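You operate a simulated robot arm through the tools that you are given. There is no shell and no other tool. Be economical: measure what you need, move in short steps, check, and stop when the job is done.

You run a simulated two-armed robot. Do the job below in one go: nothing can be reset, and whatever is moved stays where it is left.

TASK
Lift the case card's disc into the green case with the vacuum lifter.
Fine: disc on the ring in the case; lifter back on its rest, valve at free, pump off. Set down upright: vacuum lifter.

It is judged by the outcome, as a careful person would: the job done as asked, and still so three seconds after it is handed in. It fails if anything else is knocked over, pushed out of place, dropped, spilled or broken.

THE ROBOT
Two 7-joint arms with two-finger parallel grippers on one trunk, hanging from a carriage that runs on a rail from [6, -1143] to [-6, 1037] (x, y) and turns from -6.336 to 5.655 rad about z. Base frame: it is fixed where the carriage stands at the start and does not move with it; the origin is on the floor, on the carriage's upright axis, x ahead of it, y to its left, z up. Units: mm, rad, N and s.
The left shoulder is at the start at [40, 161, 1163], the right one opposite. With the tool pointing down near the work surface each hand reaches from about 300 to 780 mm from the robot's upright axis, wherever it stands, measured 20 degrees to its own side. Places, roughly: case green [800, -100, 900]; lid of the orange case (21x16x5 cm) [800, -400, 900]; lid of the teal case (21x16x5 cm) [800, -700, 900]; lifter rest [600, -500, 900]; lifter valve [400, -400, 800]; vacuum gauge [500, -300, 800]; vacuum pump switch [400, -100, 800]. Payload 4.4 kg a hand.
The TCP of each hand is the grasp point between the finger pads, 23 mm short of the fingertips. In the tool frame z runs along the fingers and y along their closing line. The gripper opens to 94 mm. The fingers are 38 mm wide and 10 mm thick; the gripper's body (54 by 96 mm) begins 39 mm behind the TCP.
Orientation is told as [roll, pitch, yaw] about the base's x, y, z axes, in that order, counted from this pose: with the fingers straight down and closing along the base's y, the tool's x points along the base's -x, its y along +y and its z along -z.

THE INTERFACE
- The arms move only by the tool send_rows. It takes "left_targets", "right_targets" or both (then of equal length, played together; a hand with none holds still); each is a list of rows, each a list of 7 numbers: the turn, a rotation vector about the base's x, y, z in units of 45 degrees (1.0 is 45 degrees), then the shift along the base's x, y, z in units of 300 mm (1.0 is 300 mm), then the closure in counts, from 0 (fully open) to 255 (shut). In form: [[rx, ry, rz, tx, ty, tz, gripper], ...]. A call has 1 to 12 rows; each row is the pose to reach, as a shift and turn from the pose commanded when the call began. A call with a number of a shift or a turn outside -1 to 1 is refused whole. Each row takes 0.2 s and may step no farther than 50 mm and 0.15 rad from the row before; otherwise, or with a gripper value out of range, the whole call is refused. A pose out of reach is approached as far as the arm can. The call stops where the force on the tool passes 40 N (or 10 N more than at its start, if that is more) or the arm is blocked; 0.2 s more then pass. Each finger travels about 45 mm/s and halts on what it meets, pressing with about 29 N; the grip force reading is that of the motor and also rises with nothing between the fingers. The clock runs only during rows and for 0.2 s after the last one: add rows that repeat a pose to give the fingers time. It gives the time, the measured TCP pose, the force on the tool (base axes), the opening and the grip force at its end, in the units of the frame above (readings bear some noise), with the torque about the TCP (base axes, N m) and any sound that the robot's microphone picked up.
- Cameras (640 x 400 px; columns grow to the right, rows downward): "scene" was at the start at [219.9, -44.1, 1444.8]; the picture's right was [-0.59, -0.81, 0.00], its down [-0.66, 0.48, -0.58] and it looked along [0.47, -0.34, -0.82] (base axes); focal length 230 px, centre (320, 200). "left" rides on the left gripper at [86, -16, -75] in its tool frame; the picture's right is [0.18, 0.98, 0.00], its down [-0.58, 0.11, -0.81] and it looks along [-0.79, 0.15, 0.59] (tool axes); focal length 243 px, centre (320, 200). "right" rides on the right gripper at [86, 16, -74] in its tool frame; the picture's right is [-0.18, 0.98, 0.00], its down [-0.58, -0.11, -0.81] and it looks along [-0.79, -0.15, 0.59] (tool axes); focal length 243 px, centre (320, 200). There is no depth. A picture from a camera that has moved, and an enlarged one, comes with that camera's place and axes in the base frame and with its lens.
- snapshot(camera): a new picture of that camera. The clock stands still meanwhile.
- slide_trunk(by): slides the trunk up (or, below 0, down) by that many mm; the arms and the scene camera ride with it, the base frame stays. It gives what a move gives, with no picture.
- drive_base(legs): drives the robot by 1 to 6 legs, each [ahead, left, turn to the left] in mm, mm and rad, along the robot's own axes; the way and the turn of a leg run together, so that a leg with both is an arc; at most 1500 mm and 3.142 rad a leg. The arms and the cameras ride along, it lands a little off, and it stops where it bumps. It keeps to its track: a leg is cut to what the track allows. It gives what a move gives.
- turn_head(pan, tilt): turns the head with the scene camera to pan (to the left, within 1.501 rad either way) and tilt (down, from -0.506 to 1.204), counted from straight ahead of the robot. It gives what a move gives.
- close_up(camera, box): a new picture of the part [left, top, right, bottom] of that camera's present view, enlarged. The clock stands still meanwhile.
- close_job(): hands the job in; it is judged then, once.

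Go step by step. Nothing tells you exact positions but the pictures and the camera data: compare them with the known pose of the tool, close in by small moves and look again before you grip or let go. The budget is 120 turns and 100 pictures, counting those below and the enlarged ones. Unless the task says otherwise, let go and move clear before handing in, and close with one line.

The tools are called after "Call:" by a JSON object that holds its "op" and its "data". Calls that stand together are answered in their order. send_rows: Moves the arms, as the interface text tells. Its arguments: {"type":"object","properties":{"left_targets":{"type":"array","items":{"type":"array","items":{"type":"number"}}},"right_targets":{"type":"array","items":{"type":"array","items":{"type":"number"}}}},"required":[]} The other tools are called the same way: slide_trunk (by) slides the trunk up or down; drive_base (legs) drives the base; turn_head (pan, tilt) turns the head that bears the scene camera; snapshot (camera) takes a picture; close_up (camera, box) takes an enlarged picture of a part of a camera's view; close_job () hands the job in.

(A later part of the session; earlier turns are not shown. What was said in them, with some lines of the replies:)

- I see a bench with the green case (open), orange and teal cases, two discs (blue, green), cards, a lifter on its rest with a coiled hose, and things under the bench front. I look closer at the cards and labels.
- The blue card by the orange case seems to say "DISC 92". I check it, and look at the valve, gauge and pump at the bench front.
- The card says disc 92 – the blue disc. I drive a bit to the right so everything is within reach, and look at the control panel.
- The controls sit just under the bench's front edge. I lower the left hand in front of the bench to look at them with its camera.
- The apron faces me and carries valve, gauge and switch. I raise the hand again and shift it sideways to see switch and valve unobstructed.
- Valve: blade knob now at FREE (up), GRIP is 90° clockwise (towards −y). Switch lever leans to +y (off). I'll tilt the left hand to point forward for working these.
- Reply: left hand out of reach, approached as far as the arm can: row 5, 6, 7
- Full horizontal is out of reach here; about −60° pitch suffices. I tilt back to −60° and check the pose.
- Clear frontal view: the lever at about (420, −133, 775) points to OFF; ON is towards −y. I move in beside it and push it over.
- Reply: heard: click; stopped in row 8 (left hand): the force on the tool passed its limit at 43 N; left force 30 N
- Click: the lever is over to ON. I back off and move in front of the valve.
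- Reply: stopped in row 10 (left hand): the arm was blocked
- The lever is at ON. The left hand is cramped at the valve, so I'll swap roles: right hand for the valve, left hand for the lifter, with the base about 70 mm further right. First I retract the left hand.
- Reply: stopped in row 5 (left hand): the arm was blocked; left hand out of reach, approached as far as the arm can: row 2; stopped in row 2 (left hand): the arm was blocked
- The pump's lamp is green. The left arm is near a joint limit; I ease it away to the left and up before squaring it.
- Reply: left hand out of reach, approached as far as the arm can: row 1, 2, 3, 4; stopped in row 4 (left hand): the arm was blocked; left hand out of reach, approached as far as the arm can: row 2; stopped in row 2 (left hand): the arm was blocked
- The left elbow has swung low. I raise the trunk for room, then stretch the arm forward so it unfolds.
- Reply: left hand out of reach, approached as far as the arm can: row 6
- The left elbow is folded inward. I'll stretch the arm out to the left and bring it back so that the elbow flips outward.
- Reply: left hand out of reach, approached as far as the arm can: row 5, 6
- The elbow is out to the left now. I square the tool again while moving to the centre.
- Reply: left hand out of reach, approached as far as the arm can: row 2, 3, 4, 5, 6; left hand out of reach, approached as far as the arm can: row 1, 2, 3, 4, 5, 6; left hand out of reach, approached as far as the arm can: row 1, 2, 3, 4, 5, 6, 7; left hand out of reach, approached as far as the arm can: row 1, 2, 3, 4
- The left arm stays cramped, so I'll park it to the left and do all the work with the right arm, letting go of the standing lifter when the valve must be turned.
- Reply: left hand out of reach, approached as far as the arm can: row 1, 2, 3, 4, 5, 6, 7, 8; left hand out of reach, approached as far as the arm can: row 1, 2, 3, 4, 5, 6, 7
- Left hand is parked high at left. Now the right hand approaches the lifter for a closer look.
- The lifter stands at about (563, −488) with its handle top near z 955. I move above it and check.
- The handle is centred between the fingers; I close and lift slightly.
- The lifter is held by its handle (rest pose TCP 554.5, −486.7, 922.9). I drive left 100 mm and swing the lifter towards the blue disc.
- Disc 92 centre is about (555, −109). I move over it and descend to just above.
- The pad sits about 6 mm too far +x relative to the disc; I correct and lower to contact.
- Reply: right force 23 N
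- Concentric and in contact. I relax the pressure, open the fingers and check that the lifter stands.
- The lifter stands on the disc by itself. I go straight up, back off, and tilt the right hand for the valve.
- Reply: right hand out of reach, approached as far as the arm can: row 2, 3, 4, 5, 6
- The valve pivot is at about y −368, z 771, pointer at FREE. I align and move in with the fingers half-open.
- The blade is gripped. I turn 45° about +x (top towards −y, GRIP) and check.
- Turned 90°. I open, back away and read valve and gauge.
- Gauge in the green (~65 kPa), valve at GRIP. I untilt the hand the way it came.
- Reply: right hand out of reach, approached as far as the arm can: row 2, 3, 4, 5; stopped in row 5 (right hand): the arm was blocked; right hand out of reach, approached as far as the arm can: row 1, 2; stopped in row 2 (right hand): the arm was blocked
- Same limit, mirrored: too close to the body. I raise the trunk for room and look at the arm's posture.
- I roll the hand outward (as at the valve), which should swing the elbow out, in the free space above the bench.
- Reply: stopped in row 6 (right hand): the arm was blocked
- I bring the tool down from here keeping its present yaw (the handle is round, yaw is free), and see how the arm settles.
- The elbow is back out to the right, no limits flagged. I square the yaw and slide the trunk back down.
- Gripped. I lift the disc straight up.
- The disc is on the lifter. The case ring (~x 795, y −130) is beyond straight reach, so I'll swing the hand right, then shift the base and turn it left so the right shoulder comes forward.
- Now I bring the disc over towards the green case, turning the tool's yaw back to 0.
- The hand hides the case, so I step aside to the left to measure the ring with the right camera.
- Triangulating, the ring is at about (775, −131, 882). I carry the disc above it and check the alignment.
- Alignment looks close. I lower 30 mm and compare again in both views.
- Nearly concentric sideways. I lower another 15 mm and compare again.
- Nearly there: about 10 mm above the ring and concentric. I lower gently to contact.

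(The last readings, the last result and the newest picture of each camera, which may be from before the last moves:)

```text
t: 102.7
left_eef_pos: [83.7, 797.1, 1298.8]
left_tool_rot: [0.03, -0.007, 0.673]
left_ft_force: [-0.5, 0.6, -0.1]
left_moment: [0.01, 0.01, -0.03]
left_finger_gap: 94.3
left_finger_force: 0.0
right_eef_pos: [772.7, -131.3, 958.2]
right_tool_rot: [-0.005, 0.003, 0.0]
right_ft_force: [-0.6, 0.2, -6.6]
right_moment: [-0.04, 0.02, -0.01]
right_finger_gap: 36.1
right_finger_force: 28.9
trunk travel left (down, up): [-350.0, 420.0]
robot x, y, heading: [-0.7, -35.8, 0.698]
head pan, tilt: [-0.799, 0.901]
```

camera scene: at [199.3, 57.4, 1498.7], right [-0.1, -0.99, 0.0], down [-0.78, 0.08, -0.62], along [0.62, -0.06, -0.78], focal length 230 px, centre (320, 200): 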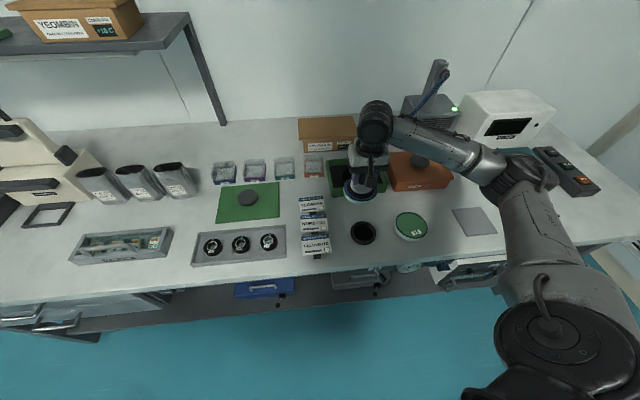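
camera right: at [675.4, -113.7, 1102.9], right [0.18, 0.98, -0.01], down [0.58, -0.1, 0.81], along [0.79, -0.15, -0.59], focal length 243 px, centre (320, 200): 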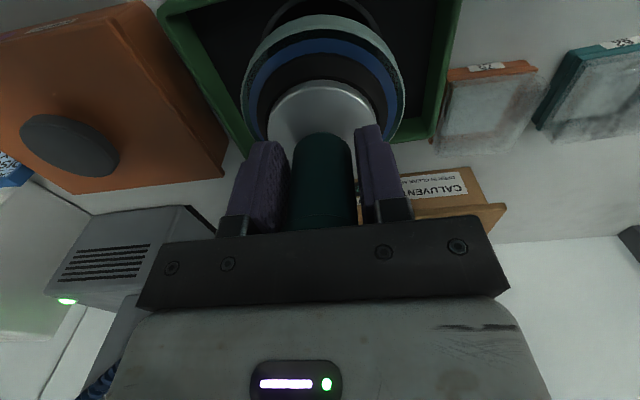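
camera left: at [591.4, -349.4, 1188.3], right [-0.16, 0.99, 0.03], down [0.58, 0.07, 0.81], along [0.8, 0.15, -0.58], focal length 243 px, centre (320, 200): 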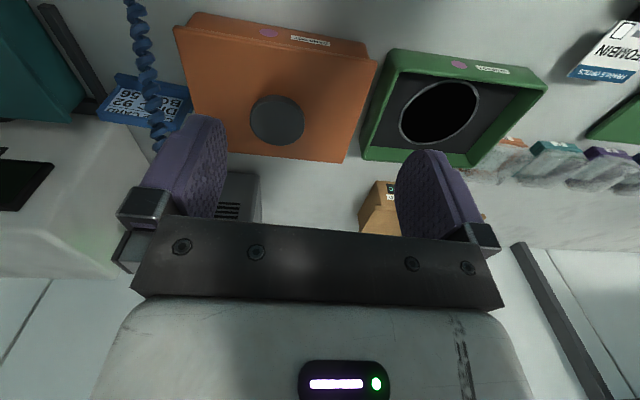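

Call:
{"op": "send_rows", "data": {"right_targets": [[0, 0, 0, -0.003, 0, -0.006, 230], [0, 0, 0, -0.003, 0, -0.012, 230], [0, 0, 0, -0.003, 0, -0.018, 230]]}}

Call:
{"op": "close_up", "data": {"camera": "right", "box": [160, 0, 480, 160]}}

Call:
{"op": "close_up", "data": {"camera": "scene", "box": [325, 130, 415, 210]}}

```text
t: 103.5
left_eef_pos: [82.5, 796.5, 1297.9]
left_tool_rot: [0.03, -0.008, 0.671]
left_ft_force: [-0.1, -0.8, 0.4]
left_moment: [0.0, 0.02, 0.04]
left_finger_gap: 94.0
left_finger_force: 0.1
right_eef_pos: [771.6, -132.0, 953.4]
right_tool_rot: [-0.004, 0.0, -0.002]
right_ft_force: [-0.5, -1.0, -5.6]
right_moment: [0.01, 0.03, 0.03]
right_finger_gap: 35.9
right_finger_force: 29.0
trunk travel left (down, up): [-350.0, 420.0]
robot x, y, heading: [0.6, -37.6, 0.697]
head pan, tilt: [-0.799, 0.901]
```

```text
2.00 times, centred on (320, 80) of right
camera zoom: at [683.7, -114.5, 1025.8], right [0.19, 0.98, -0.01], down [0.58, -0.11, 0.81], along [0.79, -0.15, -0.59], focal length 485 px, centre (320, 440)
```

zoom: 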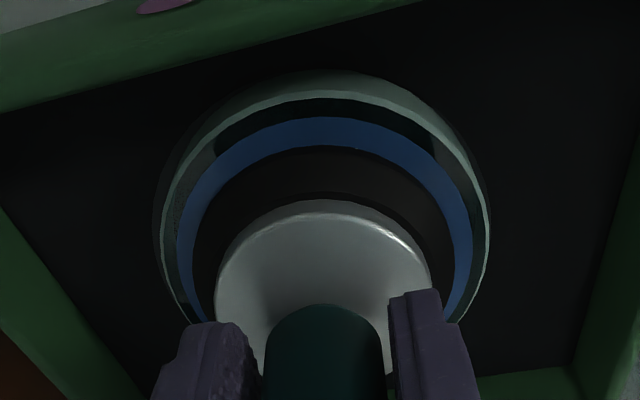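

```text
5.00 times, centred on (370, 170) of scene
camera zoom: at [199.0, 58.1, 1498.7], right [-0.1, -0.99, 0.0], down [-0.78, 0.08, -0.62], along [0.62, -0.06, -0.78], focal length 1150 px, centre (70, 350)
```

zoom: 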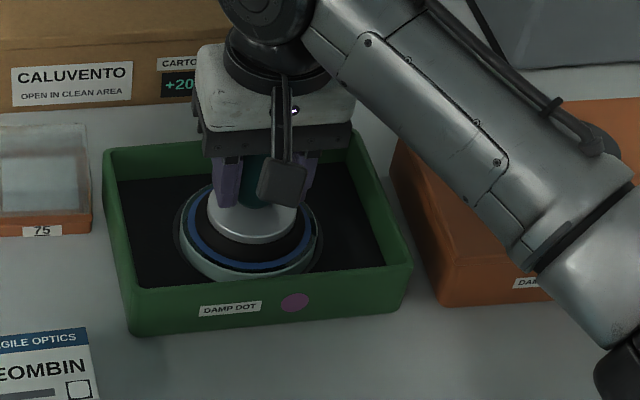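

Still a few mm above; the disc sits ~5 mm too near. I correct +x and look again.

Call:
{"op": "send_rows", "data": {"right_targets": [[0, 0, 0, 0.01, -0.002, 0, 230], [0, 0, 0, 0.018, -0.002, -0.004, 230], [0, 0, 0, 0.018, -0.002, -0.007, 230], [0, 0, 0, 0.018, -0.002, -0.007, 230]]}}

Call:
{"op": "close_up", "data": {"camera": "right", "box": [160, 0, 480, 160]}}

Call:
{"op": "close_up", "data": {"camera": "scene", "box": [340, 140, 410, 200]}}

```text
t: 104.5
left_eef_pos: [83.4, 797.6, 1298.9]
left_tool_rot: [0.028, -0.008, 0.672]
left_ft_force: [1.0, 0.1, -0.5]
left_moment: [-0.01, 0.01, 0.01]
left_finger_gap: 93.7
left_finger_force: 0.1
right_eef_pos: [776.2, -131.1, 952.6]
right_tool_rot: [-0.003, 0.0, 0.002]
right_ft_force: [-4.1, -0.3, 9.4]
right_moment: [0.21, 0.15, 0.05]
right_finger_gap: 36.2
right_finger_force: 29.4
trunk travel left (down, up): [-350.0, 420.0]
robot x, y, heading: [1.5, -36.7, 0.7]
head pan, tilt: [-0.799, 0.901]
```

```text
2.00 times, centred on (320, 80) of right
camera zoom: at [690.1, -114.3, 1025.2], right [0.18, 0.98, 0.0], down [0.58, -0.11, 0.81], along [0.79, -0.15, -0.59], focal length 485 px, centre (320, 440)
```

zoom: 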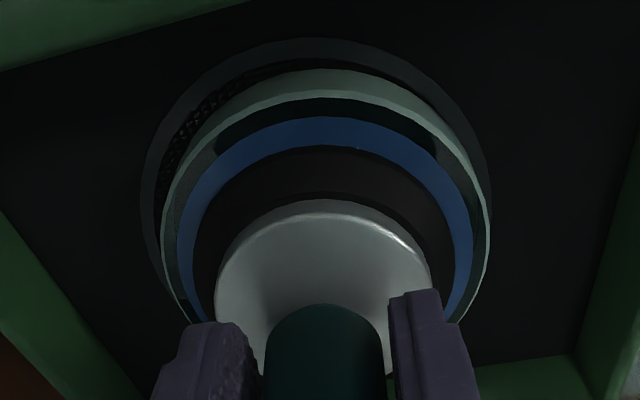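

```text
6.67 times, centred on (375, 170) of scene
camera zoom: at [199.5, 58.0, 1499.0], right [-0.1, -0.99, 0.0], down [-0.78, 0.08, -0.62], along [0.62, -0.06, -0.78], focal length 1533 px, centre (-47, 400)
```

zoom: 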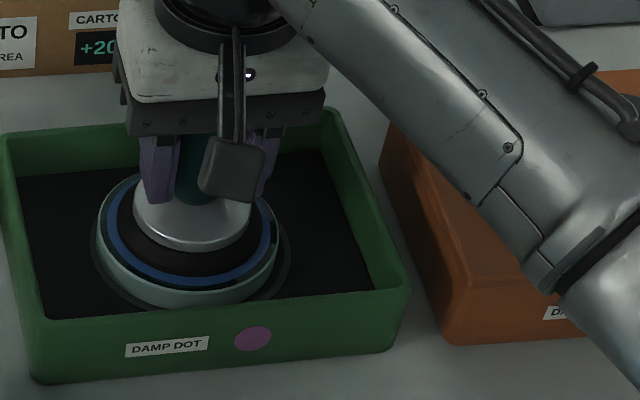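

Contact. By both views the disc needs a small shift (about −2.5 mm in y, −1.5 mm in x). I lift a touch, shift and set it down.

Call:
{"op": "send_rows", "data": {"right_targets": [[0, 0, 0, 0, 0, 0.014, 230], [0, 0, 0, -0.006, -0.009, 0.014, 230], [0, 0, 0, -0.006, -0.009, 0.005, 230], [0, 0, 0, -0.006, -0.009, 0, 230], [0, 0, 0, -0.006, -0.009, -0.004, 230]]}}

Call:
{"op": "close_up", "data": {"camera": "right", "box": [160, 0, 480, 160]}}

```text
t: 105.7
left_eef_pos: [84.0, 796.8, 1299.2]
left_tool_rot: [0.029, -0.007, 0.672]
left_ft_force: [-0.1, 0.7, 0.4]
left_moment: [-0.02, -0.01, 0.03]
left_finger_gap: 93.8
left_finger_force: 0.0
right_eef_pos: [774.4, -135.9, 950.8]
right_tool_rot: [-0.003, -0.003, -0.002]
right_ft_force: [-8.4, 0.5, 17.6]
right_moment: [0.07, 0.21, -0.01]
right_finger_gap: 36.2
right_finger_force: 29.1
trunk travel left (down, up): [-350.0, 420.0]
robot x, y, heading: [1.0, -36.3, 0.693]
head pan, tilt: [-0.799, 0.901]
```

```text
2.00 times, centred on (320, 80) of right
camera zoom: at [688.3, -117.9, 1025.0], right [0.19, 0.98, 0.0], down [0.58, -0.11, 0.81], along [0.79, -0.15, -0.59], focal length 485 px, centre (320, 440)
```

zoom: 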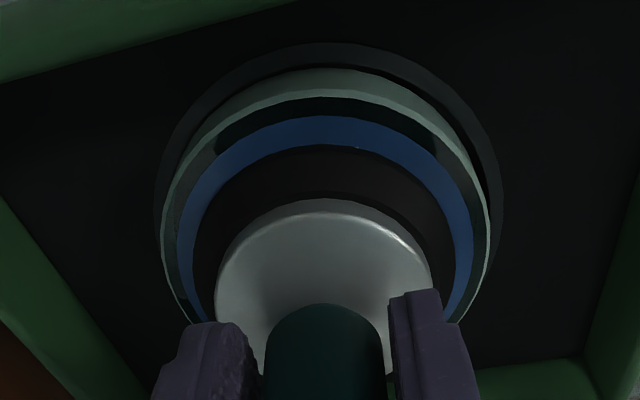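

Well centred on the ring. I relax, open, rise straight up and retreat, carrying on to the valve with the base returned.

Call:
{"op": "send_rows", "data": {"right_targets": [[0, 0, 0, 0, 0, 0.003, 230], [0, 0, 0, 0, 0, 0.006, 230], [0, 0, 0, 0, 0, 0.006, 160], [0, 0, 0, 0, 0, 0.006, 80], [0, 0, 0, 0, 0, 0.006, 0], [0, 0, 0, 0, 0, 0.006, 0]]}}

Call:
{"op": "send_rows", "data": {"right_targets": [[0, 0, 0, 0, 0, 0.12, 0], [0, 0, 0, 0, 0, 0.26, 0], [0, 0, 0, 0, 0, 0.4, 0], [0, 0, 0, -0.14, 0, 0.42, 0], [0, 0, 0, -0.28, 0, 0.42, 0], [0, 0, 0, -0.42, 0, 0.42, 0], [0, 0, 0, -0.56, -0.05, 0.42, 0], [0, 0, 0, -0.7, -0.1, 0.42, 0], [0, 0, 0, -0.84, -0.15, 0.42, 0]]}}

Call:
{"op": "close_up", "data": {"camera": "scene", "box": [310, 110, 430, 220]}}

```text
t: 107.1
left_eef_pos: [82.9, 797.3, 1299.4]
left_tool_rot: [0.028, -0.007, 0.67]
left_ft_force: [0.4, -1.0, 0.0]
left_moment: [0.0, -0.01, 0.0]
left_finger_gap: 93.9
left_finger_force: 0.1
right_eef_pos: [774.9, -134.6, 950.2]
right_tool_rot: [-0.006, 0.003, 0.0]
right_ft_force: [-0.4, 0.3, -0.9]
right_moment: [0.0, 0.03, -0.04]
right_finger_gap: 93.8
right_finger_force: 0.0
trunk travel left (down, up): [-350.0, 420.0]
robot x, y, heading: [-3.0, -34.3, 0.701]
head pan, tilt: [-0.799, 0.901]
```

```text
t: 109.1
left_eef_pos: [83.0, 796.6, 1298.1]
left_tool_rot: [0.03, -0.007, 0.672]
left_ft_force: [0.4, -0.3, 0.5]
left_moment: [0.01, 0.0, 0.0]
left_finger_gap: 94.1
left_finger_force: 0.1
right_eef_pos: [518.6, -179.2, 1076.9]
right_tool_rot: [-0.005, 0.002, -0.002]
right_ft_force: [0.6, 0.4, 0.4]
right_moment: [-0.01, -0.02, 0.02]
right_finger_gap: 94.0
right_finger_force: 0.1
trunk travel left (down, up): [-350.0, 420.0]
robot x, y, heading: [1.4, -38.9, 0.694]
head pan, tilt: [-0.799, 0.901]
```

```text
3.64 times, centred on (370, 165) of scene
camera zoom: at [198.9, 57.9, 1498.5], right [-0.1, -0.99, 0.0], down [-0.78, 0.08, -0.62], along [0.62, -0.06, -0.78], focal length 836 px, centre (138, 327)
```

zoom: 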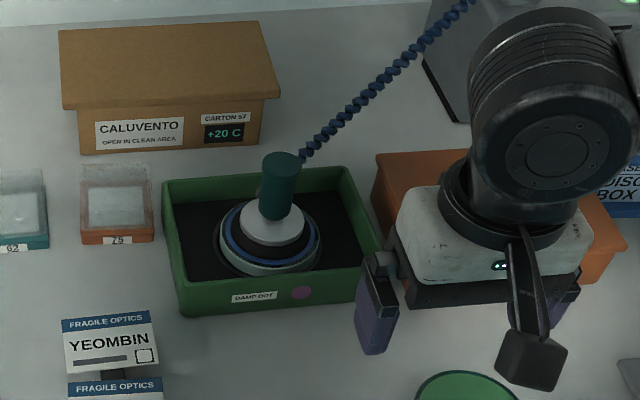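

The disc sits on the ring with the lifter standing on it. I turn the base back for the valve.

Call:
{"op": "drive_base", "data": {"legs": [[0, 0, -0.697], [0, -164, 0]]}}

Call:
{"op": "send_rows", "data": {"right_targets": [[0, 0, 0.148, 0.05, 0.12, -0.02, 0], [0, 0, 0.297, 0.1, 0.24, -0.04, 0], [0, 0, 0.445, 0.16, 0.36, -0.08, 0], [0, 0, 0.593, 0.2, 0.48, -0.12, 0], [0, 0, 0.742, 0.23, 0.6, -0.16, 0], [0, 0, 0.89, 0.25, 0.72, -0.18, 0], [0, 0, 0.89, 0.26, 0.84, -0.2, 0], [0, 0, 0.89, 0.26, 0.9, -0.2, 0]]}}

```text
t: 112.4
left_eef_pos: [607.0, 374.0, 1298.1]
left_tool_rot: [0.03, -0.006, -0.037]
left_ft_force: [-0.1, 0.1, -1.0]
left_moment: [0.0, 0.01, 0.02]
left_finger_gap: 93.9
left_finger_force: 0.0
right_eef_pos: [302.5, -653.3, 1077.8]
right_tool_rot: [-0.006, 0.0, -0.712]
right_ft_force: [-0.3, -0.6, 0.3]
right_moment: [0.0, 0.0, -0.05]
right_finger_gap: 94.0
right_finger_force: 0.0
trunk travel left (down, up): [-350.0, 420.0]
robot x, y, heading: [1.9, -202.3, -0.013]
head pan, tilt: [-0.799, 0.901]
```

```text
t: 114.2
left_eef_pos: [607.9, 375.5, 1297.7]
left_tool_rot: [0.03, -0.007, -0.037]
left_ft_force: [-0.5, -1.0, 0.1]
left_moment: [-0.02, -0.01, -0.01]
left_finger_gap: 93.9
left_finger_force: 0.0
right_eef_pos: [379.9, -383.6, 1017.5]
right_tool_rot: [-0.004, 0.004, -0.013]
right_ft_force: [-0.4, 1.0, -0.6]
right_moment: [0.02, 0.0, -0.01]
right_finger_gap: 93.9
right_finger_force: 0.1
trunk travel left (down, up): [-350.0, 420.0]
robot x, y, heading: [0.3, -199.8, -0.018]
head pan, tilt: [-0.799, 0.901]
```

Now I tilt the hand directly to the turned-valve orientation while descending in front of the apron.

Call:
{"op": "send_rows", "data": {"right_targets": [[0.12, -0.069, -0.069, -0.02, -0.02, -0.05, 60], [0.24, -0.138, -0.138, -0.03, -0.04, -0.1, 100], [0.359, -0.208, -0.208, -0.03, -0.06, -0.15, 100], [0.479, -0.277, -0.277, -0.03, -0.07, -0.2, 100], [0.599, -0.346, -0.346, -0.03, -0.08, -0.25, 100]]}}

Call:
{"op": "send_rows", "data": {"right_targets": [[0.12, -0.069, -0.069, 0, 0, -0.06, 100], [0.24, -0.138, -0.138, 0, 0, -0.12, 100], [0.359, -0.208, -0.208, 0, 0, -0.18, 100], [0.479, -0.277, -0.277, 0, 0, -0.24, 100], [0.599, -0.346, -0.346, 0, 0, -0.3, 100]]}}

Call:
{"op": "send_rows", "data": {"right_targets": [[0.12, -0.069, -0.069, 0, 0, -0.05, 100], [0.24, -0.138, -0.138, 0, 0, -0.1, 100], [0.359, -0.208, -0.208, 0, 0, -0.15, 100], [0.479, -0.277, -0.277, 0, 0, -0.2, 100], [0.599, -0.346, -0.346, 0, 0, -0.26, 100]]}}

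Call:
{"op": "snapshot", "data": {"camera": "right"}}

```text
t: 115.4
left_eef_pos: [608.4, 373.4, 1298.5]
left_tool_rot: [0.029, -0.007, -0.039]
left_ft_force: [0.2, 0.6, -0.1]
left_moment: [-0.02, -0.02, 0.02]
left_finger_gap: 94.1
left_finger_force: 0.0
right_eef_pos: [371.0, -406.9, 942.5]
right_tool_rot: [0.507, -0.187, -0.341]
right_ft_force: [1.3, -0.1, 0.5]
right_moment: [-0.04, 0.02, 0.01]
right_finger_gap: 57.3
right_finger_force: 0.1
trunk travel left (down, up): [-350.0, 420.0]
robot x, y, heading: [-1.0, -199.2, -0.016]
head pan, tilt: [-0.799, 0.901]
```

```text
t: 116.6
left_eef_pos: [606.8, 374.4, 1297.6]
left_tool_rot: [0.03, -0.008, -0.039]
left_ft_force: [0.2, 0.1, 0.1]
left_moment: [0.0, -0.01, 0.01]
left_finger_gap: 94.0
left_finger_force: 0.0
right_eef_pos: [342.5, -473.8, 959.2]
right_tool_rot: [1.056, -0.182, -0.722]
right_ft_force: [0.7, 0.7, -0.5]
right_moment: [0.02, -0.03, -0.03]
right_finger_gap: 57.4
right_finger_force: 0.0
right hand out of reach, approached as far as the arm can: row 2, 3, 4, 5
trunk travel left (down, up): [-350.0, 420.0]
robot x, y, heading: [-2.0, -205.1, -0.018]
head pan, tilt: [-0.799, 0.901]
```

```text
t: 117.8
left_eef_pos: [607.9, 375.0, 1298.7]
left_tool_rot: [0.03, -0.008, -0.038]
left_ft_force: [-0.7, 0.9, 0.0]
left_moment: [-0.03, -0.04, -0.01]
left_finger_gap: 94.0
left_finger_force: 0.1
right_eef_pos: [345.1, -474.1, 880.6]
right_tool_rot: [1.567, 0.013, -1.046]
right_ft_force: [0.4, -0.7, 0.0]
right_moment: [-0.02, -0.01, -0.01]
right_finger_gap: 57.2
right_finger_force: 0.0
right hand out of reach, approached as far as the arm can: row 1
trunk travel left (down, up): [-350.0, 420.0]
robot x, y, heading: [2.1, -205.7, -0.016]
head pan, tilt: [-0.799, 0.901]
```

```text
9 pictures are left
camera right: at [237.3, -435.6, 896.4], right [0.1, -0.17, 0.98], down [-0.41, -0.91, -0.11], along [0.91, -0.39, -0.16], focal length 243 px, centre (320, 200)
```

right: 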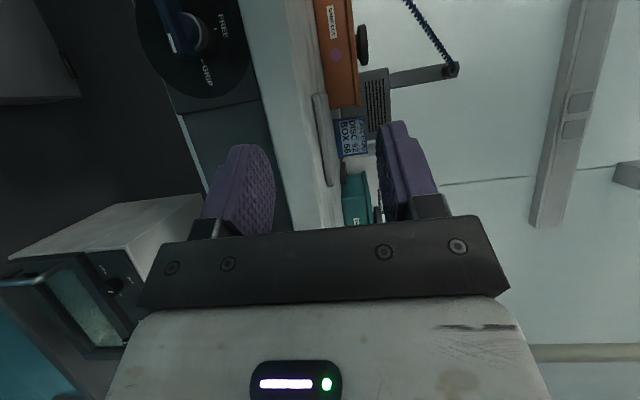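

The orientation is right; I descend to the pre-grip position in front of the knob.

Call:
{"op": "send_rows", "data": {"right_targets": [[0, 0, 0, 0, 0.05, -0.12, 100], [0, 0, 0, 0, 0.1, -0.24, 100], [0, 0, 0, 0.03, 0.17, -0.35, 100], [0, 0, 0, 0.064, 0.25, -0.355, 100]]}}

Call:
{"op": "snapshot", "data": {"camera": "right"}}

```text
t: 118.8
left_eef_pos: [607.3, 374.7, 1298.9]
left_tool_rot: [0.03, -0.006, -0.039]
left_ft_force: [0.2, -0.4, -0.5]
left_moment: [-0.05, 0.01, 0.02]
left_finger_gap: 94.2
left_finger_force: 0.1
right_eef_pos: [363.8, -399.8, 772.7]
right_tool_rot: [1.566, 0.01, -1.046]
right_ft_force: [-0.2, 0.0, -0.8]
right_moment: [0.0, -0.01, 0.0]
right_finger_gap: 57.2
right_finger_force: 0.1
trunk travel left (down, up): [-350.0, 420.0]
robot x, y, heading: [3.4, -203.0, -0.013]
head pan, tilt: [-0.799, 0.901]
```

```text
8 pictures are left
camera right: at [256.4, -362.2, 789.0], right [0.1, -0.17, 0.98], down [-0.41, -0.91, -0.11], along [0.91, -0.39, -0.16], focal length 243 px, centre (320, 200)
```

right: 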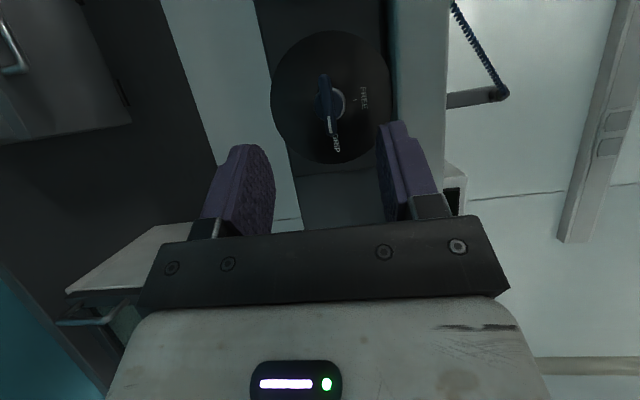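

Call:
{"op": "send_rows", "data": {"right_targets": [[0, 0, 0, 0.07, 0.03, 0.004, 100], [0, 0, 0, 0.14, 0.06, 0.006, 100], [0, 0, 0, 0.203, 0.082, 0.008, 100], [0, 0, 0, 0.203, 0.082, 0.008, 255], [0, 0, 0, 0.203, 0.082, 0.008, 255], [0, 0, 0, 0.203, 0.082, 0.008, 255], [0, 0, 0, 0.203, 0.082, 0.008, 255]]}}

```text
t: 120.4
left_eef_pos: [608.0, 373.1, 1298.9]
left_tool_rot: [0.029, -0.008, -0.04]
left_ft_force: [-0.4, -0.7, -0.6]
left_moment: [0.02, -0.02, -0.03]
left_finger_gap: 93.9
left_finger_force: 0.2
right_eef_pos: [425.4, -376.0, 775.1]
right_tool_rot: [1.566, 0.008, -1.044]
right_ft_force: [1.6, 1.6, -1.0]
right_moment: [-0.59, -0.63, -0.15]
right_finger_gap: 8.6
right_finger_force: 44.7
trunk travel left (down, up): [-350.0, 420.0]
robot x, y, heading: [0.3, -199.0, -0.015]
head pan, tilt: [-0.799, 0.901]
```

Gripped (8.6 mm). I turn it back to FREE in two halves.

Call:
{"op": "send_rows", "data": {"right_targets": [[-0.167, 0, 0, 0, 0.0, 0.003, 255], [-0.333, 0, 0, 0, 0.001, 0.006, 255], [-0.5, 0, 0, 0, 0.003, 0.009, 255], [-0.667, 0, 0, 0, 0.004, 0.011, 255], [-0.833, 0, 0, 0, 0.006, 0.012, 255], [-1, 0, 0, 0, 0.009, 0.013, 255]]}}

Call:
{"op": "send_rows", "data": {"right_targets": [[-0.167, 0, 0, 0, 0.001, 0.001, 255], [-0.333, 0, 0, 0, 0.002, 0.002, 255], [-0.5, 0, 0, 0, 0.003, 0.003, 255], [-0.667, 0, 0, 0, 0.004, 0.004, 255], [-0.833, 0, 0, 0, 0.005, 0.004, 255], [-1, 0, 0, 0, 0.006, 0.004, 255], [-1, 0, 0, 0, 0.006, 0.004, 255]]}}

Call:
{"op": "send_rows", "data": {"right_targets": [[0, 0, 0, 0, 0, 0, 100], [0, 0, 0, 0, 0, 0, 100], [0, 0, 0, 0, 0, 0, 100], [0, 0, 0, -0.1, 0, 0, 100], [0, 0, 0, -0.16, 0, 0, 100]]}}

Call:
{"op": "snapshot", "data": {"camera": "right"}}

```text
t: 121.8
left_eef_pos: [607.4, 372.7, 1299.9]
left_tool_rot: [0.029, -0.009, -0.039]
left_ft_force: [0.6, -0.5, -0.7]
left_moment: [-0.01, 0.0, -0.03]
left_finger_gap: 94.0
left_finger_force: 0.0
right_eef_pos: [424.8, -374.2, 778.1]
right_tool_rot: [1.1, -0.65, -0.89]
right_ft_force: [5.8, -4.9, -10.7]
right_moment: [-0.07, -0.58, 0.15]
right_finger_gap: 8.5
right_finger_force: 45.4
trunk travel left (down, up): [-350.0, 420.0]
robot x, y, heading: [4.5, -202.9, -0.017]
head pan, tilt: [-0.799, 0.901]
```

```text
t: 123.4
left_eef_pos: [607.5, 374.2, 1297.8]
left_tool_rot: [0.029, -0.008, -0.037]
left_ft_force: [0.6, -0.4, -0.3]
left_moment: [0.02, -0.01, 0.03]
left_finger_gap: 94.0
left_finger_force: 0.0
right_eef_pos: [424.7, -370.1, 779.9]
right_tool_rot: [0.013, -1.047, -0.021]
right_ft_force: [-2.2, 2.7, 2.7]
right_moment: [0.0, -0.59, 0.88]
right_finger_gap: 8.6
right_finger_force: 45.2
trunk travel left (down, up): [-350.0, 420.0]
robot x, y, heading: [6.2, -202.0, -0.015]
head pan, tilt: [-0.799, 0.901]
```

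```text
t: 124.6
left_eef_pos: [607.4, 373.9, 1298.9]
left_tool_rot: [0.029, -0.006, -0.04]
left_ft_force: [-0.9, -0.9, 0.5]
left_moment: [-0.02, -0.01, 0.0]
left_finger_gap: 94.4
left_finger_force: 0.0
right_eef_pos: [378.3, -372.1, 780.1]
right_tool_rot: [0.014, -1.049, -0.023]
right_ft_force: [1.4, 0.6, -0.7]
right_moment: [0.01, -0.05, -0.01]
right_finger_gap: 57.5
right_finger_force: 0.1
trunk travel left (down, up): [-350.0, 420.0]
robot x, y, heading: [-0.0, -205.6, -0.012]
head pan, tilt: [-0.799, 0.901]
```

```text
7 pictures are left
camera right: at [269.7, -354.2, 741.3], right [0.1, 0.98, 0.17], down [-0.41, -0.11, 0.91], along [0.91, -0.16, 0.39], focal length 243 px, centre (320, 200)
```

right: 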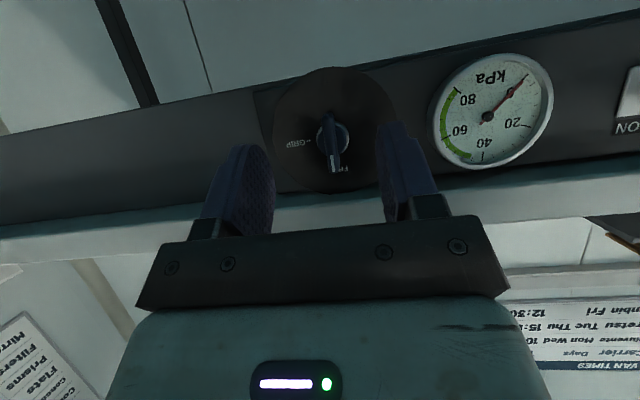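

Valve at FREE, gauge at 0. I withdraw by rolling outward first, then squaring the tool while rising.

Call:
{"op": "send_rows", "data": {"right_targets": [[0.167, 0, 0, -0.01, -0.02, 0, 100], [0.333, 0, 0, -0.02, -0.04, 0, 100], [0.5, 0, 0, -0.03, -0.06, 0, 100], [0.667, 0, 0, -0.04, -0.08, 0, 100], [0.833, 0, 0, -0.05, -0.1, 0, 100], [1, 0, 0, -0.05, -0.12, 0, 100]]}}

Call:
{"op": "send_rows", "data": {"right_targets": [[0.167, 0, 0, 0, -0.03, 0.04, 100], [0.333, 0, 0, 0, -0.06, 0.08, 100], [0.5, 0, 0, 0, -0.09, 0.14, 100], [0.667, 0, 0, 0, -0.12, 0.2, 100], [0.833, 0, 0, 0, -0.15, 0.28, 100], [1, 0, 0, 0, -0.18, 0.36, 100]]}}

Call:
{"op": "send_rows", "data": {"right_targets": [[-0.12, 0.069, 0.069, 0.02, 0, 0.06, 100], [-0.24, 0.138, 0.138, 0.04, 0, 0.12, 100], [-0.359, 0.208, 0.208, 0.07, 0, 0.18, 100], [-0.479, 0.277, 0.277, 0.1, 0, 0.24, 100], [-0.599, 0.346, 0.346, 0.13, 0, 0.3, 100]]}}

Call:
{"op": "send_rows", "data": {"right_targets": [[-0.12, 0.069, 0.069, 0.03, 0, 0.05, 0], [-0.24, 0.138, 0.138, 0.07, 0, 0.1, 0], [-0.359, 0.208, 0.208, 0.1, 0, 0.15, 0], [-0.479, 0.277, 0.277, 0.13, 0, 0.2, 0], [-0.599, 0.346, 0.346, 0.16, 0, 0.25, 0]]}}

```text
t: 126.0
left_eef_pos: [606.8, 373.1, 1299.0]
left_tool_rot: [0.03, -0.007, -0.04]
left_ft_force: [-0.1, -0.1, 0.1]
left_moment: [0.02, -0.02, 0.01]
left_finger_gap: 93.9
left_finger_force: 0.0
right_eef_pos: [362.8, -406.9, 779.8]
right_tool_rot: [1.106, -0.647, -0.891]
right_ft_force: [-0.8, -0.4, 0.4]
right_moment: [-0.04, 0.0, 0.03]
right_finger_gap: 57.1
right_finger_force: 0.0
trunk travel left (down, up): [-350.0, 420.0]
robot x, y, heading: [-1.0, -202.0, -0.013]
head pan, tilt: [-0.799, 0.901]
```

```text
t: 127.4
left_eef_pos: [607.8, 373.5, 1297.9]
left_tool_rot: [0.03, -0.006, -0.039]
left_ft_force: [0.5, 0.3, -0.3]
left_moment: [-0.01, 0.0, -0.03]
left_finger_gap: 94.0
left_finger_force: 0.1
right_eef_pos: [363.3, -460.7, 888.0]
right_tool_rot: [1.566, 0.013, -1.046]
right_ft_force: [-0.5, 0.4, -0.1]
right_moment: [-0.01, -0.01, 0.01]
right_finger_gap: 57.3
right_finger_force: 0.0
trunk travel left (down, up): [-350.0, 420.0]
robot x, y, heading: [-1.1, -203.6, -0.018]
head pan, tilt: [-0.799, 0.901]
```

```text
t: 128.6
left_eef_pos: [608.3, 373.5, 1298.8]
left_tool_rot: [0.03, -0.008, -0.038]
left_ft_force: [0.6, -1.2, 0.2]
left_moment: [-0.01, 0.01, -0.01]
left_finger_gap: 94.1
left_finger_force: 0.1
right_eef_pos: [402.3, -461.7, 979.9]
right_tool_rot: [1.055, -0.186, -0.722]
right_ft_force: [-0.6, -0.7, 0.1]
right_moment: [0.04, 0.0, 0.01]
right_finger_gap: 57.1
right_finger_force: 0.1
trunk travel left (down, up): [-350.0, 420.0]
robot x, y, heading: [4.0, -204.2, -0.012]
head pan, tilt: [-0.799, 0.901]
```

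```text
t: 129.8
left_eef_pos: [607.4, 373.0, 1300.2]
left_tool_rot: [0.029, -0.009, -0.038]
left_ft_force: [-0.4, -0.1, 0.1]
left_moment: [0.01, 0.01, -0.02]
left_finger_gap: 94.1
left_finger_force: 0.1
right_eef_pos: [449.7, -458.4, 1054.6]
right_tool_rot: [0.504, -0.19, -0.34]
right_ft_force: [0.6, 0.7, 0.2]
right_moment: [-0.01, -0.02, 0.01]
right_finger_gap: 94.0
right_finger_force: 0.0
trunk travel left (down, up): [-350.0, 420.0]
robot x, y, heading: [3.5, -200.7, -0.01]
head pan, tilt: [-0.799, 0.901]
```

Call:
{"op": "send_rows", "data": {"right_targets": [[-0.12, 0.069, 0.069, 0, 0, 0.015, 0], [-0.24, 0.138, 0.138, 0, 0, 0.03, 0], [-0.359, 0.208, 0.208, 0, 0, 0.045, 0], [-0.479, 0.277, 0.277, 0, 0, 0.06, 0], [-0.599, 0.346, 0.346, 0, 0, 0.07, 0]]}}

Call:
{"op": "drive_base", "data": {"legs": [[0, 165, 0], [0, 0, 0.711]]}}

```text
t: 131.0
left_eef_pos: [608.7, 374.0, 1299.1]
left_tool_rot: [0.03, -0.01, -0.039]
left_ft_force: [-0.4, -0.3, -0.1]
left_moment: [-0.01, 0.02, 0.0]
left_finger_gap: 94.1
left_finger_force: 0.1
right_eef_pos: [449.4, -461.0, 1074.5]
right_tool_rot: [-0.005, 0.0, -0.011]
right_ft_force: [0.1, 1.1, -1.1]
right_moment: [0.0, 0.0, 0.03]
right_finger_gap: 94.1
right_finger_force: 0.1
trunk travel left (down, up): [-350.0, 420.0]
robot x, y, heading: [0.3, -202.2, -0.012]
head pan, tilt: [-0.799, 0.901]
```

```text
t: 134.3
left_eef_pos: [95.1, 792.0, 1298.9]
left_tool_rot: [0.031, -0.007, 0.658]
left_ft_force: [-0.1, 0.0, 0.0]
left_moment: [0.02, 0.01, 0.05]
left_finger_gap: 93.9
left_finger_force: 0.0
right_eef_pos: [508.7, 49.0, 1073.8]
right_tool_rot: [-0.005, 0.002, 0.685]
right_ft_force: [-0.1, -0.2, 0.2]
right_moment: [-0.02, 0.0, -0.01]
right_finger_gap: 94.0
right_finger_force: 0.0
trunk travel left (down, up): [-350.0, 420.0]
robot x, y, heading: [0.9, -38.3, 0.683]
head pan, tilt: [-0.799, 0.901]
```

Call:
{"op": "send_rows", "data": {"right_targets": [[0, 0, -0.145, 0.125, -0.087, 0, 0], [0, 0, -0.29, 0.25, -0.175, 0, 0], [0, 0, -0.436, 0.38, -0.26, 0.0, 0], [0, 0, -0.58, 0.5, -0.35, 0.0, 0], [0, 0, -0.727, 0.63, -0.44, 0.0, 0], [0, 0, -0.872, 0.76, -0.53, 0.0, 0], [0, 0, -0.872, 0.887, -0.612, 0.0, 0], [0, 0, -0.872, 0.887, -0.612, -0.07, 0]]}}

Call:
{"op": "snapshot", "data": {"camera": "right"}}

```text
t: 136.1
left_eef_pos: [93.7, 792.6, 1298.3]
left_tool_rot: [0.03, -0.006, 0.658]
left_ft_force: [-0.3, -0.4, 0.1]
left_moment: [-0.01, -0.01, 0.04]
left_finger_gap: 94.3
left_finger_force: 0.1
right_eef_pos: [774.3, -131.5, 1053.0]
right_tool_rot: [-0.004, 0.002, -0.002]
right_ft_force: [-1.0, -0.1, -0.4]
right_moment: [-0.01, -0.03, 0.03]
right_finger_gap: 94.0
right_finger_force: 0.1
trunk travel left (down, up): [-350.0, 420.0]
robot x, y, heading: [1.9, -37.2, 0.684]
head pan, tilt: [-0.799, 0.901]
```

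```text
6 pictures are left
camera right: at [688.2, -115.2, 1126.6], right [0.18, 0.98, -0.01], down [0.58, -0.1, 0.81], along [0.79, -0.15, -0.59], focal length 243 px, centre (320, 200)
```

right: 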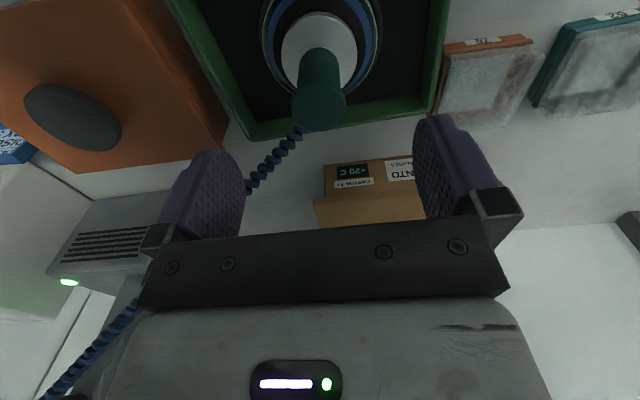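

Handle centred below. I descend and grip it.

Call:
{"op": "send_rows", "data": {"right_targets": [[0, 0, 0, 0.002, -0.01, -0.12, 0], [0, 0, 0, 0.002, -0.01, -0.24, 0], [0, 0, 0, 0.002, -0.01, -0.34, 0], [0, 0, 0, 0.002, -0.01, -0.34, 120], [0, 0, 0, 0.002, -0.01, -0.34, 200], [0, 0, 0, 0.002, -0.01, -0.34, 230], [0, 0, 0, 0.002, -0.01, -0.34, 230], [0, 0, 0, 0.002, -0.01, -0.34, 230], [0, 0, 0, 0.002, -0.01, -0.34, 230]]}}

Call:
{"op": "send_rows", "data": {"right_targets": [[0, 0, 0, 0, 0, 0.01, 230], [0, 0, 0, 0, 0, 0.03, 230], [0, 0, 0, 0, 0, 0.08, 230], [0, 0, 0, 0, 0, 0.15, 230], [0, 0, 0, 0, 0, 0.24, 230], [0, 0, 0, 0, 0, 0.33, 230]]}}

Call:
{"op": "snapshot", "data": {"camera": "right"}}

```text
t: 138.1
left_eef_pos: [95.7, 792.9, 1297.9]
left_tool_rot: [0.03, -0.007, 0.659]
left_ft_force: [0.2, 0.3, -0.2]
left_moment: [-0.02, 0.0, -0.01]
left_finger_gap: 93.7
left_finger_force: 0.0
right_eef_pos: [776.1, -137.1, 951.5]
right_tool_rot: [-0.005, 0.002, 0.0]
right_ft_force: [0.5, 1.3, -0.2]
right_moment: [0.04, -0.04, 0.02]
right_finger_gap: 35.9
right_finger_force: 29.0
trunk travel left (down, up): [-350.0, 420.0]
robot x, y, heading: [1.4, -39.1, 0.683]
head pan, tilt: [-0.799, 0.901]
```

```text
t: 139.5
left_eef_pos: [96.5, 792.1, 1298.1]
left_tool_rot: [0.03, -0.007, 0.658]
left_ft_force: [-0.2, 0.5, -1.0]
left_moment: [0.0, 0.01, 0.02]
left_finger_gap: 93.9
left_finger_force: 0.1
right_eef_pos: [775.8, -137.2, 1048.9]
right_tool_rot: [-0.005, 0.001, 0.001]
right_ft_force: [0.0, 0.1, -2.0]
right_moment: [-0.03, 0.05, 0.01]
right_finger_gap: 36.0
right_finger_force: 29.3
trunk travel left (down, up): [-350.0, 420.0]
robot x, y, heading: [0.9, -40.7, 0.679]
head pan, tilt: [-0.799, 0.901]
```

```text
5 pictures are left
camera right: at [688.9, -120.4, 1122.9], right [0.18, 0.98, -0.01], down [0.58, -0.1, 0.81], along [0.79, -0.15, -0.59], focal length 243 px, centre (320, 200)
```

right: 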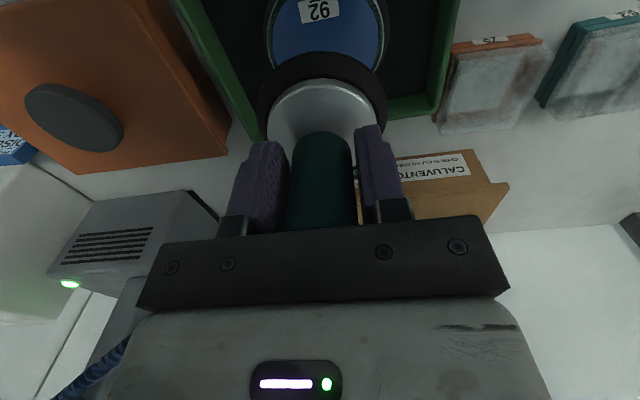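

The disc stays in the case, lifter free. I pull back, turn the base back and carry the lifter to its rest.

Call:
{"op": "send_rows", "data": {"right_targets": [[0, 0, 0, -0.15, 0, 0, 230], [0, 0, 0, -0.3, -0.02, 0, 230], [0, 0, 0, -0.45, -0.05, 0, 230], [0, 0, 0, -0.6, -0.1, 0, 230], [0, 0, 0, -0.74, -0.14, 0, 230], [0, 0, 0, -0.82, -0.14, 0, 230]]}}

Call:
{"op": "drive_base", "data": {"legs": [[0, 0, -0.683], [0, -160, 0]]}}

```text
t: 140.9
left_eef_pos: [95.3, 792.4, 1298.3]
left_tool_rot: [0.031, -0.007, 0.657]
left_ft_force: [-0.1, -0.2, -0.3]
left_moment: [0.03, 0.0, 0.0]
left_finger_gap: 94.0
left_finger_force: 0.0
right_eef_pos: [530.0, -180.5, 1050.9]
right_tool_rot: [-0.004, 0.001, 0.0]
right_ft_force: [0.3, 0.5, -1.9]
right_moment: [-0.01, 0.02, -0.04]
right_finger_gap: 36.1
right_finger_force: 29.1
trunk travel left (down, up): [-350.0, 420.0]
robot x, y, heading: [1.7, -39.9, 0.686]
head pan, tilt: [-0.799, 0.901]
```

```text
t: 144.2
left_eef_pos: [605.0, 381.6, 1298.5]
left_tool_rot: [0.03, -0.007, -0.031]
left_ft_force: [0.0, -0.2, -1.0]
left_moment: [0.0, -0.03, 0.01]
left_finger_gap: 93.8
left_finger_force: 0.0
right_eef_pos: [318.9, -645.5, 1050.0]
right_tool_rot: [-0.005, 0.001, -0.692]
right_ft_force: [0.5, 0.0, -2.1]
right_moment: [0.02, 0.0, -0.02]
right_finger_gap: 36.0
right_finger_force: 29.1
trunk travel left (down, up): [-350.0, 420.0]
robot x, y, heading: [3.8, -199.7, -0.01]
head pan, tilt: [-0.799, 0.901]
```

Call:
{"op": "send_rows", "data": {"right_targets": [[0, 0, 0.147, 0.12, 0.08, 0, 230], [0, 0, 0.294, 0.24, 0.16, 0, 230], [0, 0, 0.44, 0.36, 0.24, 0, 230], [0, 0, 0.587, 0.48, 0.33, -0.04, 230], [0, 0, 0.734, 0.6, 0.42, -0.1, 230], [0, 0, 0.881, 0.72, 0.5, -0.15, 230], [0, 0, 0.881, 0.782, 0.529, -0.2, 230], [0, 0, 0.881, 0.782, 0.529, -0.33, 230], [0, 0, 0.881, 0.782, 0.529, -0.37, 230], [0, 0, 0.881, 0.782, 0.529, -0.37, 230]]}}

Call:
{"op": "snapshot", "data": {"camera": "right"}}

```text
t: 146.4
left_eef_pos: [604.1, 382.7, 1298.4]
left_tool_rot: [0.032, -0.007, -0.033]
left_ft_force: [-0.5, -0.3, 0.1]
left_moment: [-0.02, 0.03, 0.01]
left_finger_gap: 93.8
left_finger_force: 0.0
right_eef_pos: [552.1, -485.7, 937.0]
right_tool_rot: [-0.006, 0.001, 0.002]
right_ft_force: [-0.6, 1.1, -3.3]
right_moment: [-0.01, 0.01, -0.03]
right_finger_gap: 36.3
right_finger_force: 28.7
trunk travel left (down, up): [-350.0, 420.0]
robot x, y, heading: [1.2, -197.1, -0.008]
head pan, tilt: [-0.799, 0.901]
```

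```text
4 pictures are left
camera right: at [465.5, -468.3, 1011.4], right [0.18, 0.98, 0.0], down [0.58, -0.1, 0.81], along [0.79, -0.15, -0.59], focal length 243 px, centre (320, 200)
```

right: 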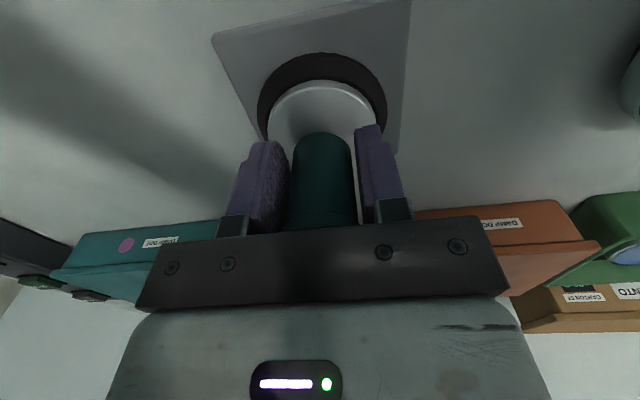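

Over the rest plate as before. I lower to contact, relax and let go.

Call:
{"op": "send_rows", "data": {"right_targets": [[0, 0, 0, 0.004, -0.002, -0.017, 230], [0, 0, 0, 0.004, -0.002, -0.033, 230], [0, 0, 0, 0.004, -0.002, -0.04, 230], [0, 0, 0, 0.004, -0.002, -0.045, 230]]}}

```text
t: 147.4
left_eef_pos: [604.5, 381.9, 1298.1]
left_tool_rot: [0.03, -0.007, -0.032]
left_ft_force: [0.2, 0.7, 0.0]
left_moment: [-0.02, -0.02, 0.03]
left_finger_gap: 94.0
left_finger_force: 0.1
right_eef_pos: [554.7, -485.6, 925.9]
right_tool_rot: [-0.004, 0.001, 0.0]
right_ft_force: [-4.0, -0.5, 8.0]
right_moment: [0.3, 0.35, 0.08]
right_finger_gap: 36.1
right_finger_force: 29.4
trunk travel left (down, up): [-350.0, 420.0]
robot x, y, heading: [2.1, -195.7, -0.012]
head pan, tilt: [-0.799, 0.901]
```

Call:
{"op": "send_rows", "data": {"right_targets": [[0, 0, 0, 0, 0, 0.005, 230], [0, 0, 0, 0, 0, 0.006, 160], [0, 0, 0, 0, 0, 0.006, 80], [0, 0, 0, 0, 0, 0.006, 0], [0, 0, 0, 0, 0, 0.006, 0], [0, 0, 0, 0, 0, 0.006, 0], [0, 0, 0, 0, 0, 0.14, 0], [0, 0, 0, 0, 0, 0.29, 0], [0, 0, 0, 0, 0, 0.44, 0], [0, 0, 0, -0.15, 0, 0.46, 0], [0, 0, 0, -0.3, 0.02, 0.46, 0], [0, 0, 0, -0.42, 0.1, 0.46, 0]]}}

Call:
{"op": "drive_base", "data": {"legs": [[0, 137, 0]]}}

Call:
{"op": "snapshot", "data": {"camera": "scene"}}

```text
t: 150.0
left_eef_pos: [604.5, 382.4, 1298.4]
left_tool_rot: [0.03, -0.008, -0.033]
left_ft_force: [-0.8, 0.3, 0.5]
left_moment: [-0.01, 0.0, 0.01]
left_finger_gap: 94.1
left_finger_force: 0.0
right_eef_pos: [428.3, -454.8, 1065.3]
right_tool_rot: [-0.005, 0.001, -0.001]
right_ft_force: [0.9, -0.5, 0.2]
right_moment: [0.0, -0.01, -0.03]
right_finger_gap: 94.2
right_finger_force: 0.1
trunk travel left (down, up): [-350.0, 420.0]
robot x, y, heading: [2.4, -196.4, -0.005]
head pan, tilt: [-0.799, 0.901]
```

```text
t: 151.3
left_eef_pos: [602.7, 525.0, 1299.2]
left_tool_rot: [0.028, -0.007, -0.032]
left_ft_force: [-0.2, 0.3, -1.0]
left_moment: [-0.01, 0.04, 0.02]
left_finger_gap: 94.1
left_finger_force: 0.0
right_eef_pos: [430.4, -312.9, 1065.9]
right_tool_rot: [-0.003, 0.001, 0.002]
right_ft_force: [0.9, 0.2, -1.2]
right_moment: [-0.01, 0.0, -0.01]
right_finger_gap: 94.2
right_finger_force: 0.0
trunk travel left (down, up): [-350.0, 420.0]
robot x, y, heading: [-0.0, -58.7, -0.005]
head pan, tilt: [-0.799, 0.901]
```

```text
3 pictures are left
camera scene: at [214.0, -114.1, 1498.7], right [-0.72, -0.69, 0.0], down [-0.54, 0.57, -0.62], along [0.43, -0.45, -0.78], focal length 230 px, centre (320, 200)
```

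scene: 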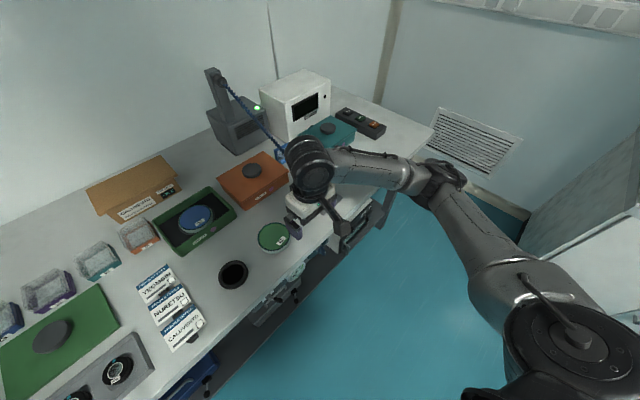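

Disc sits in the case. Now I tilt the right hand with closed fingers and go to the −y side of the pump lever.

Call:
{"op": "send_rows", "data": {"right_targets": [[0, -0.167, 0, -0.02, 0.05, -0.06, 128], [0, -0.333, 0, -0.05, 0.1, -0.12, 255], [0, -0.5, 0, -0.08, 0.15, -0.18, 255], [0, -0.667, 0, -0.11, 0.2, -0.25, 255], [0, -0.833, 0, -0.13, 0.25, -0.32, 255], [0, -1, 0, -0.15, 0.3, -0.4, 255]]}}

Call:
{"op": "send_rows", "data": {"right_targets": [[0, -0.167, 0, -0.05, 0, -0.13, 255], [0, -0.333, 0, -0.08, 0, -0.26, 255], [0, -0.333, 0, -0.08, 0, -0.4, 255], [0, -0.333, 0, -0.08, 0, -0.49, 255]]}}

Call:
{"op": "snapshot", "data": {"camera": "right"}}

```text
t: 152.7
left_eef_pos: [601.7, 525.5, 1298.8]
left_tool_rot: [0.028, -0.007, -0.03]
left_ft_force: [0.9, 0.5, 0.8]
left_moment: [-0.01, -0.01, -0.01]
left_finger_gap: 94.0
left_finger_force: 0.1
right_eef_pos: [383.4, -224.4, 946.3]
right_tool_rot: [-0.006, -0.784, 0.003]
right_ft_force: [-0.9, 0.1, -0.1]
right_moment: [0.0, -0.01, -0.02]
right_finger_gap: 0.0
right_finger_force: 28.8
trunk travel left (down, up): [-350.0, 420.0]
robot x, y, heading: [1.9, -60.5, -0.003]
head pan, tilt: [-0.799, 0.901]
```

```text
t: 153.7
left_eef_pos: [602.1, 524.3, 1298.9]
left_tool_rot: [0.029, -0.007, -0.031]
left_ft_force: [-0.2, -0.1, -0.6]
left_moment: [-0.01, -0.01, -0.01]
left_finger_gap: 94.0
left_finger_force: 0.1
right_eef_pos: [361.1, -224.1, 798.0]
right_tool_rot: [-0.008, -1.049, 0.005]
right_ft_force: [-0.7, -0.2, 0.4]
right_moment: [0.0, -0.01, 0.03]
right_finger_gap: 0.2
right_finger_force: 29.4
trunk travel left (down, up): [-350.0, 420.0]
robot x, y, heading: [-1.8, -59.9, -0.008]
head pan, tilt: [-0.799, 0.901]
```

```text
2 pictures are left
camera right: at [252.4, -206.9, 758.8], right [0.09, 0.98, 0.15], down [-0.41, -0.1, 0.91], along [0.91, -0.15, 0.39], focal length 243 px, centre (320, 200)
```

right: 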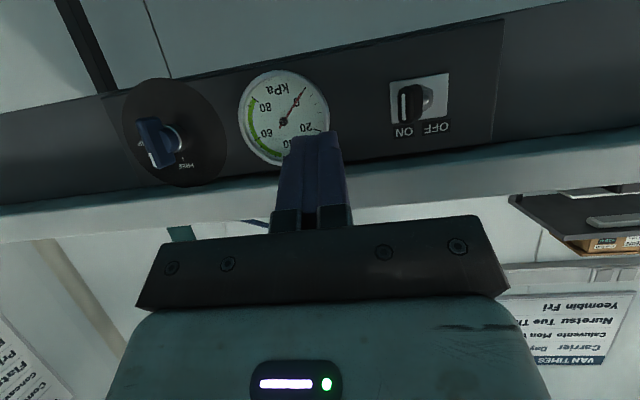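

Lever tip at about (420, −170, 770), leaning ON. I enter between gauge and lever and push it towards +y (OFF).

Call:
{"op": "send_rows", "data": {"right_targets": [[0, 0, 0, 0, 0.088, -0.02, 255], [0, 0, 0, 0.07, 0.088, -0.04, 255], [0, 0, 0, 0.147, 0.088, -0.04, 255], [0, 0, 0, 0.147, 0.13, -0.04, 255], [0, 0, 0, 0.147, 0.17, -0.04, 255], [0, 0, 0, 0.147, 0.21, -0.04, 255], [0, 0, 0, 0.147, 0.24, -0.04, 255], [0, 0, 0, 0.147, 0.26, -0.04, 255]]}}

```text
t: 155.5
left_eef_pos: [603.0, 521.9, 1297.9]
left_tool_rot: [0.028, -0.007, -0.031]
left_ft_force: [-1.0, 0.7, -0.4]
left_moment: [0.02, 0.04, -0.03]
left_finger_gap: 93.8
left_finger_force: 0.0
right_eef_pos: [404.9, -149.2, 785.3]
right_tool_rot: [-0.018, -1.047, 0.009]
right_ft_force: [-2.4, -10.8, 2.5]
right_moment: [0.03, -0.05, -0.31]
right_finger_gap: 0.3
right_finger_force: 28.4
trunk travel left (down, up): [-350.0, 420.0]
robot x, y, heading: [0.2, -56.8, -0.002]
head pan, tilt: [-0.799, 0.901]
```

Call:
{"op": "send_rows", "data": {"right_targets": [[0, 0, 0, 0, 0.015, 0, 255], [0, 0, 0, 0, 0.03, 0, 255], [0, 0, 0, 0, 0.045, 0, 255]]}}

```text
t: 156.3
left_eef_pos: [602.5, 519.6, 1295.8]
left_tool_rot: [0.025, -0.007, -0.032]
left_ft_force: [-0.3, 0.5, -1.0]
left_moment: [-0.05, -0.01, -0.03]
left_finger_gap: 94.2
left_finger_force: 0.1
right_eef_pos: [405.3, -149.9, 787.3]
right_tool_rot: [-0.038, -1.048, 0.009]
right_ft_force: [-9.3, -25.3, 8.9]
right_moment: [0.09, -0.26, -0.58]
right_finger_gap: 0.1
right_finger_force: 28.8
trunk travel left (down, up): [-350.0, 420.0]
robot x, y, heading: [3.4, -58.6, -0.008]
head pan, tilt: [-0.799, 0.901]
stopped in row 3 (right hand): the force on the tool passed its limit at 42 N (the readings are from after the stop); the commanded pose is now the measured one
```

Hard stop reached. I back off and check the lever.

Call:
{"op": "send_rows", "data": {"right_targets": [[0, 0, 0, 0, -0.05, 0, 255], [0, 0, 0, -0.1, -0.06, 0, 255], [0, 0, 0, -0.17, -0.2, 0, 255], [0, 0, 0, -0.17, -0.3, 0, 255]]}}

Call:
{"op": "snapshot", "data": {"camera": "right"}}

```text
t: 157.3
left_eef_pos: [602.5, 521.7, 1299.2]
left_tool_rot: [0.031, -0.008, -0.031]
left_ft_force: [-1.1, 0.2, -0.6]
left_moment: [-0.03, -0.04, -0.01]
left_finger_gap: 93.7
left_finger_force: 0.2
right_eef_pos: [354.1, -230.5, 785.2]
right_tool_rot: [-0.022, -1.048, 0.006]
right_ft_force: [-0.1, 0.1, -0.4]
right_moment: [0.0, 0.07, 0.0]
right_finger_gap: 0.0
right_finger_force: 29.0
trunk travel left (down, up): [-350.0, 420.0]
robot x, y, heading: [2.2, -57.5, -0.008]
head pan, tilt: [-0.799, 0.901]
```

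```text
1 pictures are left
camera right: at [246.6, -213.6, 745.8], right [0.1, 0.98, 0.15], down [-0.41, -0.1, 0.91], along [0.91, -0.15, 0.39], focal length 243 px, centre (320, 200)
```

right: 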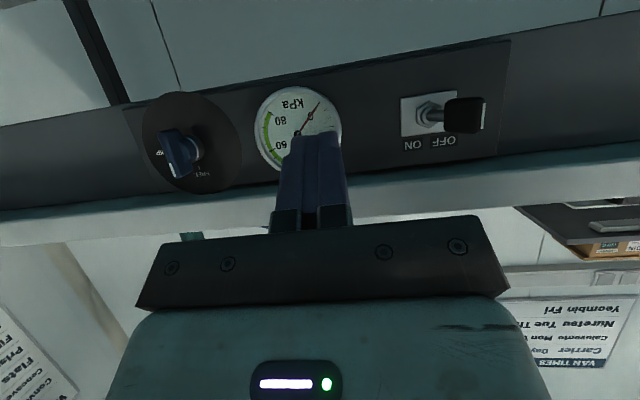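

The lever is at OFF. I take a last look at the whole bench.

Call:
{"op": "snapshot", "data": {"camera": "scene"}}

```text
0 pictures are left
camera scene: at [213.9, -115.6, 1498.8], right [-0.72, -0.69, 0.0], down [-0.54, 0.57, -0.62], along [0.43, -0.45, -0.78], focal length 230 px, centre (320, 200)
```

scene: 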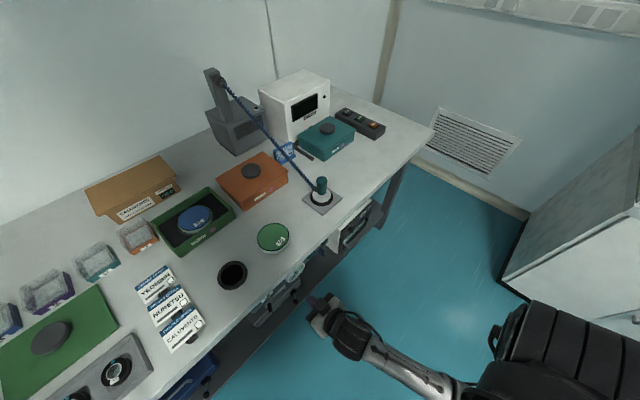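

Disc 92 lies in the green case, the lifter stands upright on its rest, the pump lamp is out, the valve is at FREE, and both hands are clear. I hand the job in.

Call:
{"op": "close_job", "data": {}}

```text
The job is handed in.
```

The job is done and handed in: disc 92, the one named on the case card, is on the ring in the green case. The vacuum lifter is back upright on its rest, with the valve at free and the pump off.
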